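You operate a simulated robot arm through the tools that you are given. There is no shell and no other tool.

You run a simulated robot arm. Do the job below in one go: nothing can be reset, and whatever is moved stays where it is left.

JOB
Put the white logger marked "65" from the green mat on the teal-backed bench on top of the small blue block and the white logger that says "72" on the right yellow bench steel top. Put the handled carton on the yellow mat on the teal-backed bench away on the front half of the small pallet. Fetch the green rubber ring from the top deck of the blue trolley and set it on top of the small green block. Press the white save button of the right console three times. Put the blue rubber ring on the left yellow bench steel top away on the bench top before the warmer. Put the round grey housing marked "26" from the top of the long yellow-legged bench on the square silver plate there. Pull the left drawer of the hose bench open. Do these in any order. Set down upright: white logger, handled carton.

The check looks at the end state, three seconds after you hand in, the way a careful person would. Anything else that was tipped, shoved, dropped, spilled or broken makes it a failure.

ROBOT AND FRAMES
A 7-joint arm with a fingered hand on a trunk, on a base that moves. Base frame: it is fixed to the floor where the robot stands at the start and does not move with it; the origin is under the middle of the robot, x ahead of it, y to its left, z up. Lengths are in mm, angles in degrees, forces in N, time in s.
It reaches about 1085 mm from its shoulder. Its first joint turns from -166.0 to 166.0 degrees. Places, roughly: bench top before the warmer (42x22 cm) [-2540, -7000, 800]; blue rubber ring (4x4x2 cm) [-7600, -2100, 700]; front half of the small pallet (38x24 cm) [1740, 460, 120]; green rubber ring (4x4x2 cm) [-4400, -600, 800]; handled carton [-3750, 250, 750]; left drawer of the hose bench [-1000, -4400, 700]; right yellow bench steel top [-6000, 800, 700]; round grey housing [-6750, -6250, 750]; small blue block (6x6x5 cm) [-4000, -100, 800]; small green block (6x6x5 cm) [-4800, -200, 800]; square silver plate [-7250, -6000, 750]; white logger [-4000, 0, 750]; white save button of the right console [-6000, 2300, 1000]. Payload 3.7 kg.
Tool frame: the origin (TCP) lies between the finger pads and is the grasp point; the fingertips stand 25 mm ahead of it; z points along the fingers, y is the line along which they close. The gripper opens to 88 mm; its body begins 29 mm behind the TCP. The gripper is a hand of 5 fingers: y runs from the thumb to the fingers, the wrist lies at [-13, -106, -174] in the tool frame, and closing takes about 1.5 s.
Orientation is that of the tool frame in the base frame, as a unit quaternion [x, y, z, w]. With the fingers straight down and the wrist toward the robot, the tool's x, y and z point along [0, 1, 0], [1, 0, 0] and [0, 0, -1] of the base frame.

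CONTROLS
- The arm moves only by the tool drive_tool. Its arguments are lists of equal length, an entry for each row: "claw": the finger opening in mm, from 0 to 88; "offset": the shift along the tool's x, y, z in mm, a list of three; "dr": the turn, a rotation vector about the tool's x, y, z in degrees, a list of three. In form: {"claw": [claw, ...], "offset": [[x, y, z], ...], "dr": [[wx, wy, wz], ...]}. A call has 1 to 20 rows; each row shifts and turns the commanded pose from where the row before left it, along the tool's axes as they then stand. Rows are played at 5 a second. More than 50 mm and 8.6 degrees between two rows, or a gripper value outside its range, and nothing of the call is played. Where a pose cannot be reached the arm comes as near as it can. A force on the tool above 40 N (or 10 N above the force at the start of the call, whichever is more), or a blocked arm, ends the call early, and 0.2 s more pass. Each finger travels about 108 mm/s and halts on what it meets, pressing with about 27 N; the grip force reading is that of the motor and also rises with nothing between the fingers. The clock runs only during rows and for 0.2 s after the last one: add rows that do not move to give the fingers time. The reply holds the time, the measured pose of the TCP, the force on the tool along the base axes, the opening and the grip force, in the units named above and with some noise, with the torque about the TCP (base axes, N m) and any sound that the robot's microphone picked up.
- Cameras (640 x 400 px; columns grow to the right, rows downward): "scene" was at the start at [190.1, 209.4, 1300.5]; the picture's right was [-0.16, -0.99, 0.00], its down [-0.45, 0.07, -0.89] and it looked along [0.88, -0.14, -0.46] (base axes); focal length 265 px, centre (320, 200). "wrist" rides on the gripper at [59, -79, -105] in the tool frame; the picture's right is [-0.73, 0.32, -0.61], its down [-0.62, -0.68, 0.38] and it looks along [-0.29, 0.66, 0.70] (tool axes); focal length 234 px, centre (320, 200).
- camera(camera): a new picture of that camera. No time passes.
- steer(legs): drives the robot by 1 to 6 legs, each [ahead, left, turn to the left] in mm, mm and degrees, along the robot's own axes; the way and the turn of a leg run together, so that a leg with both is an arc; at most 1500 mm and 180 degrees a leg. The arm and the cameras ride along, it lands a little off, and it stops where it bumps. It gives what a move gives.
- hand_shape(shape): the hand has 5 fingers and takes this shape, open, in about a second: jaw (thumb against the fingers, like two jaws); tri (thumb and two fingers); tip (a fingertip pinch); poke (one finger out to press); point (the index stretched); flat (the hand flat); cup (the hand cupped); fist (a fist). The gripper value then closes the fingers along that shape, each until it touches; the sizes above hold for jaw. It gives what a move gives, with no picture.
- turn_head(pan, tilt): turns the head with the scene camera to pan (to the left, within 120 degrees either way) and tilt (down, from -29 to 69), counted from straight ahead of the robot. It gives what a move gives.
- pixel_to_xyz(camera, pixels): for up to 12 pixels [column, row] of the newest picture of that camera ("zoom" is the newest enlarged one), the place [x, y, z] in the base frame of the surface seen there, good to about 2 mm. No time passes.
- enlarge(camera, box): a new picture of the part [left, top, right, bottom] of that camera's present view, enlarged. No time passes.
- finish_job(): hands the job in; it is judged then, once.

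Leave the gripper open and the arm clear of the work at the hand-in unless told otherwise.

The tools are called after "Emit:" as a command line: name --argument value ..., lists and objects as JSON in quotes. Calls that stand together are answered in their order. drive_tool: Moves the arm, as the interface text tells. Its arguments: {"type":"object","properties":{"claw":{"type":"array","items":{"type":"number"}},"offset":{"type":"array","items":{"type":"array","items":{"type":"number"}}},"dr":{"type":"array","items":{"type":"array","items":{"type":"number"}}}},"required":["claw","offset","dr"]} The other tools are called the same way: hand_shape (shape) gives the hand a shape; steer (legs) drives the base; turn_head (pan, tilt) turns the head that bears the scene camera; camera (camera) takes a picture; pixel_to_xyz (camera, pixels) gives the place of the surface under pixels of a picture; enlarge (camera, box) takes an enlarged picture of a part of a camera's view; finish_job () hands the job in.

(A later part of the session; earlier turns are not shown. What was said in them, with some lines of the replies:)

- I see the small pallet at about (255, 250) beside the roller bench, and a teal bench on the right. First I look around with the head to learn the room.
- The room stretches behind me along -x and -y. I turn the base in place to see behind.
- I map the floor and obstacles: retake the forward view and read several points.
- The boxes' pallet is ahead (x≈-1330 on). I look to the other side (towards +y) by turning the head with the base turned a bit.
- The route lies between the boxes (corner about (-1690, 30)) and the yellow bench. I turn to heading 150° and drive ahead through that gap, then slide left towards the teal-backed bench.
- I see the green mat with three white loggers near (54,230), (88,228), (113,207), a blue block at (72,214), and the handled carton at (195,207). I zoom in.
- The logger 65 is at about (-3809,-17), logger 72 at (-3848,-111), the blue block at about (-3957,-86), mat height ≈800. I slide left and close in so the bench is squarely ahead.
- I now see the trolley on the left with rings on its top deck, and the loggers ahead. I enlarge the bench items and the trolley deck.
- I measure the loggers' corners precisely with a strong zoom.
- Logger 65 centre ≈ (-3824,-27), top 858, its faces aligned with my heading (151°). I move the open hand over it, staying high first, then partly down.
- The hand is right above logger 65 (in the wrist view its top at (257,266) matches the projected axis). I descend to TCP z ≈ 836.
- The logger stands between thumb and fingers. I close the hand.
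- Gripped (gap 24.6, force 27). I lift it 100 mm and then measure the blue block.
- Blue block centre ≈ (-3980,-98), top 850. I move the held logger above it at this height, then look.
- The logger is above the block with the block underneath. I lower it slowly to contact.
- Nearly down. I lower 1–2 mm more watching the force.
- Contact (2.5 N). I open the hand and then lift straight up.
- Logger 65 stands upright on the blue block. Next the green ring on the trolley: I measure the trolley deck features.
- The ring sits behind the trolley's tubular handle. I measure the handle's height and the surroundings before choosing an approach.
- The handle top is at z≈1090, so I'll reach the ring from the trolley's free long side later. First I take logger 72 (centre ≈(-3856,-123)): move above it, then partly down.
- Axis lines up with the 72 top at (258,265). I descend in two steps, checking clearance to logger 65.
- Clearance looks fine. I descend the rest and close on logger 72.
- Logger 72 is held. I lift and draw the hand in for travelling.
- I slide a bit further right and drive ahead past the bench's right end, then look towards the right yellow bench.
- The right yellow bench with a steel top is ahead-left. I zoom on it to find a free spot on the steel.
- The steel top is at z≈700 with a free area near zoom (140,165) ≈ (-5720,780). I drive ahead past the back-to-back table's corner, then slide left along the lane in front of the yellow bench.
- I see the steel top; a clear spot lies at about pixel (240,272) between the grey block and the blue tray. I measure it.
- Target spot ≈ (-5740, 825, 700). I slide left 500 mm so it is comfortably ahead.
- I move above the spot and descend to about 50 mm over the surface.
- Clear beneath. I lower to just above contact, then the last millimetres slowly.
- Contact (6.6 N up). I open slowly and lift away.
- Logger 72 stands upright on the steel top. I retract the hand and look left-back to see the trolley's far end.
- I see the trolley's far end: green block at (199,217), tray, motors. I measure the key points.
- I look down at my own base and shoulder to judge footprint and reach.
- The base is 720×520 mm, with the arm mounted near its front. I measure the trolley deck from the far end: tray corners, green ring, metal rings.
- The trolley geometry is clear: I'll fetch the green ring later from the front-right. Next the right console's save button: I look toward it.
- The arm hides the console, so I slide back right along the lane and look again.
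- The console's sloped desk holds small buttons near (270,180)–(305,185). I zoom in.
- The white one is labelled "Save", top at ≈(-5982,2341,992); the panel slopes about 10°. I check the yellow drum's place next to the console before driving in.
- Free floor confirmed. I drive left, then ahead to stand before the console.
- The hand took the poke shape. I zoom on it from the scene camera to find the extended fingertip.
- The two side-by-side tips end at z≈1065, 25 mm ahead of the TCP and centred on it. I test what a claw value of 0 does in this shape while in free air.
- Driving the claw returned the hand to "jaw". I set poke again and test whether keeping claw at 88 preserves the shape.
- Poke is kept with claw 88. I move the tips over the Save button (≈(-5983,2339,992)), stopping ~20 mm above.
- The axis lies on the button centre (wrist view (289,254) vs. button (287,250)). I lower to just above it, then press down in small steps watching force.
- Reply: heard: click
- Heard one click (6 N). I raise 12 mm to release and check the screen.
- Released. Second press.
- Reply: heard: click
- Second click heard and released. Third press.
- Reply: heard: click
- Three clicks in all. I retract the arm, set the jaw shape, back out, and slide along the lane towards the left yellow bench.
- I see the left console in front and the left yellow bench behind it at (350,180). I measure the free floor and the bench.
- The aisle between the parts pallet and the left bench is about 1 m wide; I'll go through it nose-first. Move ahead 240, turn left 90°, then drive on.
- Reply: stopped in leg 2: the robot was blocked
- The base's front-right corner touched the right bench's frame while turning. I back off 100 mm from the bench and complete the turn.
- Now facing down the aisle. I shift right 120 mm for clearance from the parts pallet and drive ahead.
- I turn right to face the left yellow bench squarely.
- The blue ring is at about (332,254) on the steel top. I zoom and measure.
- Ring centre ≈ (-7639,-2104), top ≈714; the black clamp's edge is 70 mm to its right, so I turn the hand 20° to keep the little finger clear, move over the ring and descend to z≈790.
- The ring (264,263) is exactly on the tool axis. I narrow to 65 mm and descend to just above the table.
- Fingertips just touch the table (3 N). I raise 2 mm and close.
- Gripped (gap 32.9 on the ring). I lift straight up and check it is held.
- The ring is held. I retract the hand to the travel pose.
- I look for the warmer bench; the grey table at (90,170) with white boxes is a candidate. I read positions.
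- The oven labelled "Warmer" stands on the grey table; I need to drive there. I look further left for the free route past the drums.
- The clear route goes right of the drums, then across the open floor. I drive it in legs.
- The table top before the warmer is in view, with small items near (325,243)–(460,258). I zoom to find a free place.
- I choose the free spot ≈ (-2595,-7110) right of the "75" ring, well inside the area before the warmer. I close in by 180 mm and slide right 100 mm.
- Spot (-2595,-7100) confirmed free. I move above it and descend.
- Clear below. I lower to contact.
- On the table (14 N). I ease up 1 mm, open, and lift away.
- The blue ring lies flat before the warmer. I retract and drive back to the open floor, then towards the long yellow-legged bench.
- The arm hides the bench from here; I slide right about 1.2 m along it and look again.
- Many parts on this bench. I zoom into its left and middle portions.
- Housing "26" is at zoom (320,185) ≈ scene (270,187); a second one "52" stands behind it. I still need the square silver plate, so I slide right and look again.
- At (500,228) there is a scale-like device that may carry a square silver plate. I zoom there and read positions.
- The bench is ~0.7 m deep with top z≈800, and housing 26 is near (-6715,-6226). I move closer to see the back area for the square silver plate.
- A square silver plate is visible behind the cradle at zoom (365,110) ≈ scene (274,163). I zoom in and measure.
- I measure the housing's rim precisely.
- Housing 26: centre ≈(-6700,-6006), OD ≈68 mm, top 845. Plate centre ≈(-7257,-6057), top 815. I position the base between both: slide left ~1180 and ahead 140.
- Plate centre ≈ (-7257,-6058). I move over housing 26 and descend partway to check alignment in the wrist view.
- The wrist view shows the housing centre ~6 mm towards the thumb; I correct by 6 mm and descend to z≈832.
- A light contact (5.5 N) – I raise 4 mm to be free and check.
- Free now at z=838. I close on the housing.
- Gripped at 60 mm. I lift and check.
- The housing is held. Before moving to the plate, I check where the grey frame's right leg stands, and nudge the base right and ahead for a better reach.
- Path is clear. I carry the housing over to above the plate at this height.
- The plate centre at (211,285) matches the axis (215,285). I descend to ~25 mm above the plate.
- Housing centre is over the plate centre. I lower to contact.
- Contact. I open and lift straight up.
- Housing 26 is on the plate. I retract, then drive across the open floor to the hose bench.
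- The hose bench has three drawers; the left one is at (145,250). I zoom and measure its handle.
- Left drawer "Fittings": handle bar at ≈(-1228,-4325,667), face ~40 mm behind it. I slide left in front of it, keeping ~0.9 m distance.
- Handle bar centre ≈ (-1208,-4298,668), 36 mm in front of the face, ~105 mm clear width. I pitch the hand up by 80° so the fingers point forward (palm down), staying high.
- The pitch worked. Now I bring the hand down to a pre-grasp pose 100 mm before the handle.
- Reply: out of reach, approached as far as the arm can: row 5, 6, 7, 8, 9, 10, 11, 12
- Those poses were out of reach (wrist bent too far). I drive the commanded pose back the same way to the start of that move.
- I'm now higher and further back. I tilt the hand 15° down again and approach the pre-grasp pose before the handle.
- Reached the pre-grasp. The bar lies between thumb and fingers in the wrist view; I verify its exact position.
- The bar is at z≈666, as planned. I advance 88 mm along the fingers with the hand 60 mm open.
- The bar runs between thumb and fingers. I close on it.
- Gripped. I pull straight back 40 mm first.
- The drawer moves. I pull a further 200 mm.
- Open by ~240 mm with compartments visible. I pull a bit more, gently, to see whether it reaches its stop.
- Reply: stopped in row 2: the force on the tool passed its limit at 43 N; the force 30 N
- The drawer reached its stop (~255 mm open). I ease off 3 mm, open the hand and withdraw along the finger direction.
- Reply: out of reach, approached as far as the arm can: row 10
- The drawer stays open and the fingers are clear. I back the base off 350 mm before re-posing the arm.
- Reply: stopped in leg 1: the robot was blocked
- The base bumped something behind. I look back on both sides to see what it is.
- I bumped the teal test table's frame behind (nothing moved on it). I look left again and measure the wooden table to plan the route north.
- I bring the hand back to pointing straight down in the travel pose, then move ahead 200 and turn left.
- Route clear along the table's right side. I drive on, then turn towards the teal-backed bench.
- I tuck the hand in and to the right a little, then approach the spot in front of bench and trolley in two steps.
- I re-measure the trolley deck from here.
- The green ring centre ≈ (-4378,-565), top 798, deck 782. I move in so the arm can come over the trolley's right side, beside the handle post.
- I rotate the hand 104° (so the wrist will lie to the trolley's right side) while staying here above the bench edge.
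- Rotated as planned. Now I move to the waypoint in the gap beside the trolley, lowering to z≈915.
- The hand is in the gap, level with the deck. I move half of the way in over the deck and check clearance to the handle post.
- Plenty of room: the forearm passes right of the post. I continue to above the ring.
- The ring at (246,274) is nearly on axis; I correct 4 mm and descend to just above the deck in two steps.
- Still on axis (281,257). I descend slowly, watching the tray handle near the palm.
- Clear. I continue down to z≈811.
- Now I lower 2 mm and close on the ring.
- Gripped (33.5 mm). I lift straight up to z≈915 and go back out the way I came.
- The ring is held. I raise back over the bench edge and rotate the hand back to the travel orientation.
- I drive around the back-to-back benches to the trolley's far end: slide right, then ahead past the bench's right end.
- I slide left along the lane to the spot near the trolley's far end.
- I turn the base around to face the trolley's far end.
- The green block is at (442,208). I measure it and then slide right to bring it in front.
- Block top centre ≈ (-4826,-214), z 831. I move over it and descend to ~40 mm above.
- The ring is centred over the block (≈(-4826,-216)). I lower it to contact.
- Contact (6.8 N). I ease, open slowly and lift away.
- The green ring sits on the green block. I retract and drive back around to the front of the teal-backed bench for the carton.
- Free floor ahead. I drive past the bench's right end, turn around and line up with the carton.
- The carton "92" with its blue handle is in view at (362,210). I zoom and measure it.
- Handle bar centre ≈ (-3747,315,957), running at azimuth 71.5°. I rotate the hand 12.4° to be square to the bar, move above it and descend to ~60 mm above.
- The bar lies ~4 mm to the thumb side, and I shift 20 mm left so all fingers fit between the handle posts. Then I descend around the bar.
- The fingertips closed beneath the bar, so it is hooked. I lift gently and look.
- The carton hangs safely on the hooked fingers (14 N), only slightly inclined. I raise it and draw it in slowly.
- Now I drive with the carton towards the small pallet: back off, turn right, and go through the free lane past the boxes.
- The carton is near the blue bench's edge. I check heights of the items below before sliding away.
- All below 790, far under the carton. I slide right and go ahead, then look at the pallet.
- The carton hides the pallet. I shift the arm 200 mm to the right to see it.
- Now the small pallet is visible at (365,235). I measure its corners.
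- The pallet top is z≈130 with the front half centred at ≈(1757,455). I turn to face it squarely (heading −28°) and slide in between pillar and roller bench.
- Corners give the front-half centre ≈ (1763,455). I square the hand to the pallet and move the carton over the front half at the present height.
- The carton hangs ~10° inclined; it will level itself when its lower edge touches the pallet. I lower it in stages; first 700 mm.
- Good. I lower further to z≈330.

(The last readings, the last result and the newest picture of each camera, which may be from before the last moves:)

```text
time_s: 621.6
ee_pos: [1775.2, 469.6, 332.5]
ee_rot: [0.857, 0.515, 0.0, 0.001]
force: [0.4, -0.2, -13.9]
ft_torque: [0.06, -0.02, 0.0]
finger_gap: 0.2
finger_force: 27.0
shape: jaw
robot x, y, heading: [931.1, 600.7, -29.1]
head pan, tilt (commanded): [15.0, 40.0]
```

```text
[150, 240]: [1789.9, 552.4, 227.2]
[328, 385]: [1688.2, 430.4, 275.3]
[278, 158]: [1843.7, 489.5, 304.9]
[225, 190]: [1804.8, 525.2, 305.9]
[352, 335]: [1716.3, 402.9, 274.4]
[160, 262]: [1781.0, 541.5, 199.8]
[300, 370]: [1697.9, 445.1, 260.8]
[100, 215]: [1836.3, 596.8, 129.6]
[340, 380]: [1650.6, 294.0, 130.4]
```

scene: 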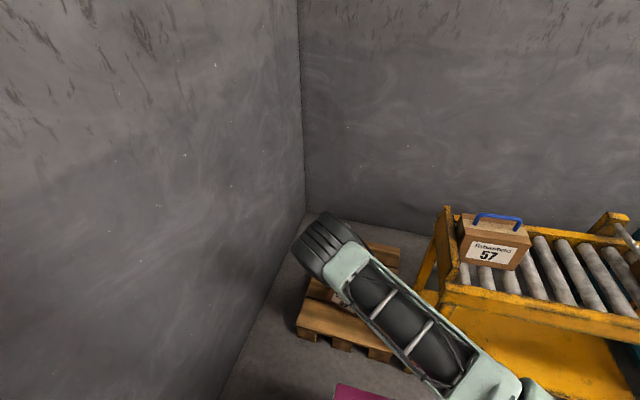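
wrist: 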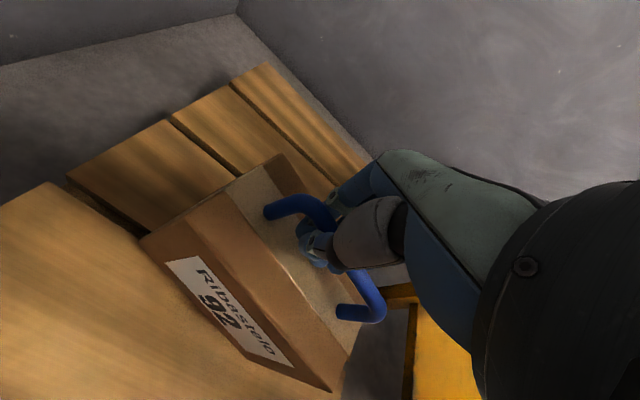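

Carton centre ≈ (1766,460), right over the front half. I lower slowly until it touches and levels.

Emit:
drive_tool --claw '[0, 0, 0, 0, 0, 0, 0, 0]' --offset '[[0, 0, 8], [0, 0, 8], [0, 0, 5], [0, 0, 4], [0, 0, 3], [0, 0, 3], [0, 0, 0], [0, 0, 0]]' --dr '[[0, 0, 0], [0, 0, 0], [0, 0, 0], [0, 0, 0], [0, 0, 0], [0, 0, 0], [0, 0, 0], [0, 0, 0]]'

Emit:
camera --camera "wrist"

```text
time_s: 623.4
ee_pos: [1774.6, 471.9, 301.1]
ee_rot: [0.857, 0.515, 0.001, 0.002]
force: [3.0, 2.6, -3.4]
ft_torque: [-0.04, 0.0, 0.02]
finger_gap: 0.0
finger_force: 27.3
shape: jaw
robot x, y, heading: [931.2, 605.5, -29.1]
head pan, tilt (commanded): [15.0, 40.0]
```

```text
taken
```

wrist: 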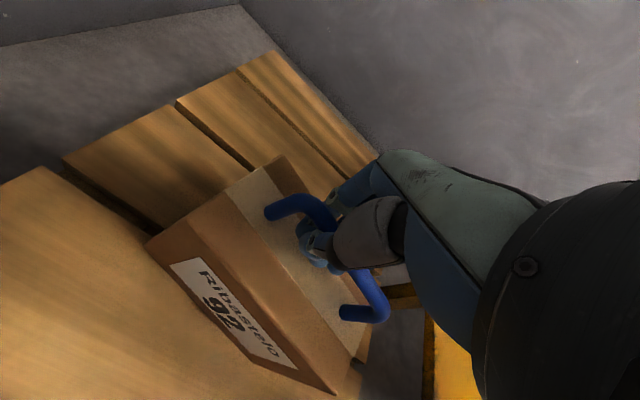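

The right edge touched (load dropped to 3 N). I continue down slowly so the carton settles flat.

Emit:
drive_tool --claw '[0, 0, 0, 0, 0, 0, 0]' --offset '[[0, 0, 3], [0, 0, 3], [0, 0, 3], [0, 0, 3], [0, 0, 2], [0, 0, 2], [0, 0, 0]]' --dr '[[0, 0, 0], [0, 0, 0], [0, 0, 0], [0, 0, 0], [0, 0, 0], [0, 0, 0], [0, 0, 0]]'

Emit:
camera --camera "wrist"

Emit:
pixel_to_xyz --camera "wrist" --pixels '[[278, 160], [225, 192], [352, 330], [330, 380], [150, 240], [240, 165]]'

```text
time_s: 625.0
ee_pos: [1773.2, 469.0, 284.4]
ee_rot: [0.858, 0.514, 0.001, 0.001]
force: [2.6, 3.1, -2.7]
ft_torque: [-0.03, 0.03, -0.01]
finger_gap: 0.0
finger_force: 27.3
shape: jaw
robot x, y, heading: [932.5, 604.6, -29.2]
head pan, tilt (commanded): [15.0, 40.0]
```

```text
taken
```

wrist: 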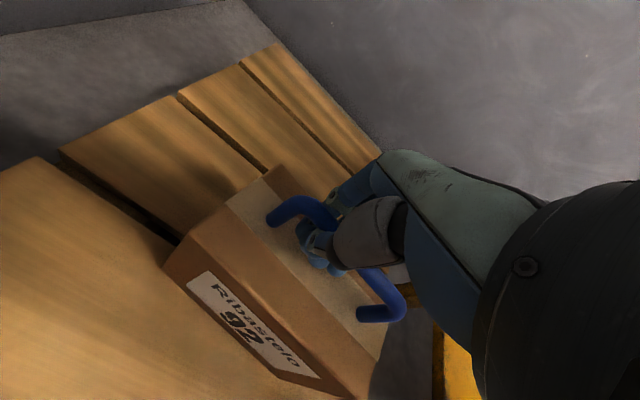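

```text
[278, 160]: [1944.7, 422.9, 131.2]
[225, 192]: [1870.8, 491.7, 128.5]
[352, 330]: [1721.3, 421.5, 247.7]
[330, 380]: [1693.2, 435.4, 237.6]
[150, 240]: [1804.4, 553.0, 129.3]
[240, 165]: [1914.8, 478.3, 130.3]
```

Emit:
pixel_to_xyz --camera "wrist" --pixels '[[240, 205], [270, 185], [175, 255], [370, 350], [300, 285], [175, 270], [345, 385]]'

```text
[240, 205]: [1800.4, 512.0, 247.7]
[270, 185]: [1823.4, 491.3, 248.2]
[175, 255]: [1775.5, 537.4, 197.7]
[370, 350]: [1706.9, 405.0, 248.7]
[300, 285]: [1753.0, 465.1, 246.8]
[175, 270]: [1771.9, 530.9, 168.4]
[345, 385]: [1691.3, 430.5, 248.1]
```

The carton stands flat (top z≈248 all over). I open the hand slowly and check before lifting.

Emit:
drive_tool --claw '[5, 10, 20, 30, 40, 50, 60, 60, 60, 60]' --offset '[[0, 0, 0], [0, 0, 0], [0, 0, 0], [0, 0, 0], [0, 0, 0], [0, 0, 0], [0, 0, 0], [0, 0, 0], [0, 0, 0], [0, 0, 0]]' --dr '[[0, 0, 0], [0, 0, 0], [0, 0, 0], [0, 0, 0], [0, 0, 0], [0, 0, 0], [0, 0, 0], [0, 0, 0], [0, 0, 0], [0, 0, 0]]'

Emit:
camera --camera "wrist"

```text
time_s: 627.2
ee_pos: [1772.8, 470.1, 284.7]
ee_rot: [0.858, 0.514, 0.001, 0.001]
force: [0.1, 0.0, 0.9]
ft_torque: [-0.02, 0.03, -0.06]
finger_gap: 59.5
finger_force: 0.0
shape: jaw
robot x, y, heading: [930.5, 602.8, -28.7]
head pan, tilt (commanded): [15.0, 40.0]
```

```text
taken
```

wrist: 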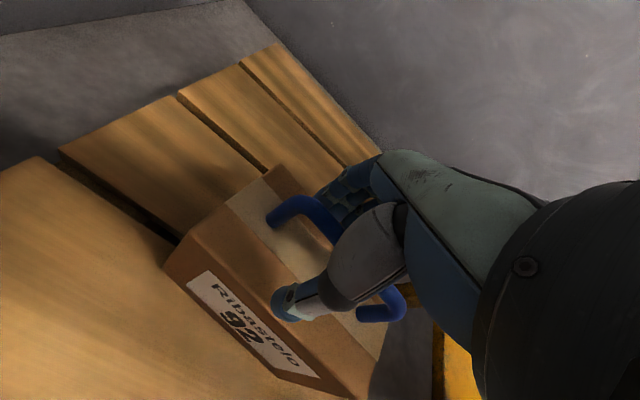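

Free of the bar on both sides, no force. I lift straight up.

Emit:
drive_tool --claw '[60, 60, 60, 60, 60, 60, 60, 60]' --offset '[[0, 0, -10], [0, 0, -15], [0, 0, -20], [0, 0, -30], [0, 0, -35], [0, 0, -35], [0, 0, -35], [0, 0, 0]]' --dr '[[0, 0, 0], [0, 0, 0], [0, 0, 0], [0, 0, 0], [0, 0, 0], [0, 0, 0], [0, 0, 0], [0, 0, 0]]'

Emit:
camera --camera "wrist"

```text
time_s: 629.0
ee_pos: [1774.4, 470.4, 462.8]
ee_rot: [0.858, 0.514, 0.0, 0.001]
force: [0.2, 0.6, 0.0]
ft_torque: [0.0, 0.0, 0.0]
finger_gap: 59.8
finger_force: 0.0
shape: jaw
robot x, y, heading: [927.7, 602.3, -28.7]
head pan, tilt (commanded): [15.0, 40.0]
```

```text
taken
```

wrist: 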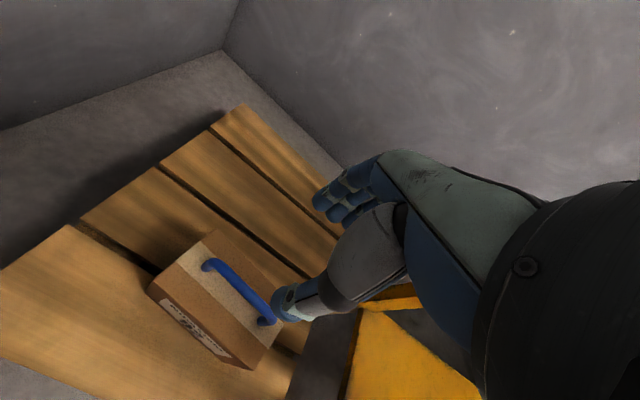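

The carton stands upright on the front half. I raise the arm up and away.

Emit:
drive_tool --claw '[70, 80, 88, 88, 88, 88, 88, 88, 88, 88, 88, 88, 88, 88, 88, 88, 88, 88, 88]' --offset '[[0, 0, -42], [0, 0, -45], [0, 0, -45], [0, 0, -45], [0, 0, -45], [0, 0, -45], [0, 0, -45], [0, 0, -45], [0, 0, -45], [0, 0, -45], [0, 0, -45], [0, 0, -45], [0, 0, -45], [0, 0, -45], [0, -40, 0], [0, -40, 0], [0, -40, 0], [0, -40, 0], [0, -40, 0]]' --dr '[[0, 0, 0], [0, 0, 0], [0, 0, 0], [0, 0, 0], [0, 0, 0], [0, 0, 0], [0, 0, 0], [0, 0, 0], [0, 0, 0], [0, 0, 0], [0, 0, 0], [0, 0, 0], [0, 0, 0], [0, 0, 0], [0, 0, 0], [0, 0, 0], [0, 0, 0], [0, 0, 0], [0, 0, 0]]'

Emit:
camera --camera "scene"

Emit:
enlarge --camera "scene" --box '[280, 220, 420, 370]'

```text
time_s: 633.0
ee_pos: [1595.0, 565.1, 1091.5]
ee_rot: [0.858, 0.514, 0.0, 0.002]
force: [-0.4, -0.3, 0.3]
ft_torque: [-0.01, 0.02, -0.02]
finger_gap: 87.8
finger_force: 0.0
shape: jaw
robot x, y, heading: [929.1, 603.3, -29.1]
head pan, tilt (commanded): [15.0, 40.0]
```

```text
taken
```

scene: 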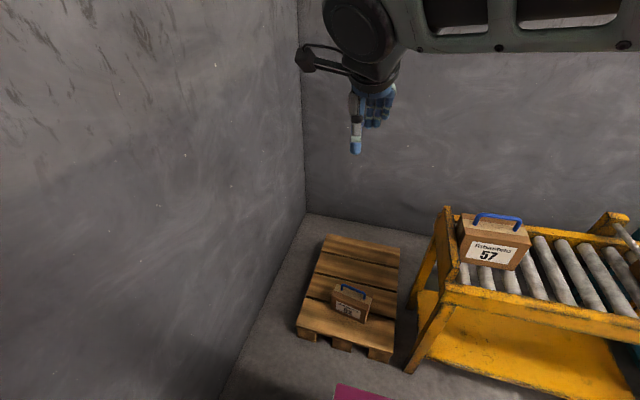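

```text
2.67 times, centred on (350, 295) of scene
```

zoom: 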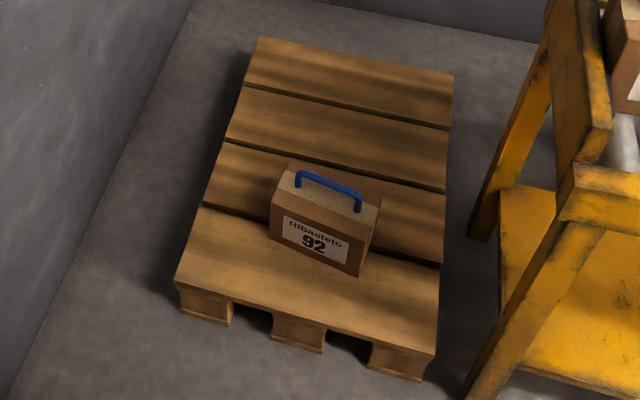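

The carton stands upright on the pallet's front half, and all the other jobs are done. Those are logger 65 on the blue block, logger 72 on the steel top, green ring on the green block, Save pressed three times, blue ring before the warmer, housing 26 on the plate, and the drawer open. The hand is open and clear, so I hand in.

Emit:
finish_job

```text
The job is handed in.
```

I did all seven parts of the job and handed it in. Every placed item looked right in the pictures I took straight after setting it down.

- **Logger "65":** it stands upright on top of the small blue block.
- **Logger "72":** it stands upright on the steel top of the right yellow bench, between the grey cloths and the blue tray.
- **Handled carton "92":** it stands upright on the front half of the small pallet.
- **Green rubber ring:** it lies on top of the small green block at the far end of the trolley.
- **Save button:** I pressed it three times on the right console and heard a click each time. The arm covered most of the screen, so I did not see it react.
- **Blue rubber ring:** it lies flat on the bench top before the warmer, beside the "75" ring.
- **Housing "26":** it sits on the square silver plate, which is itself marked "65".
- **Left drawer of the hose bench:** it is open about 255 mm, as far as it goes.

**Bumps:** the base bumped into things twice while driving. Once was the floor frame of the right yellow bench, and once the teal test table opposite the hose bench. The robot stopped each time, and in the pictures afterwards nothing looked tipped or moved.

The gripper is open and the arm is raised clear near the small pallet.
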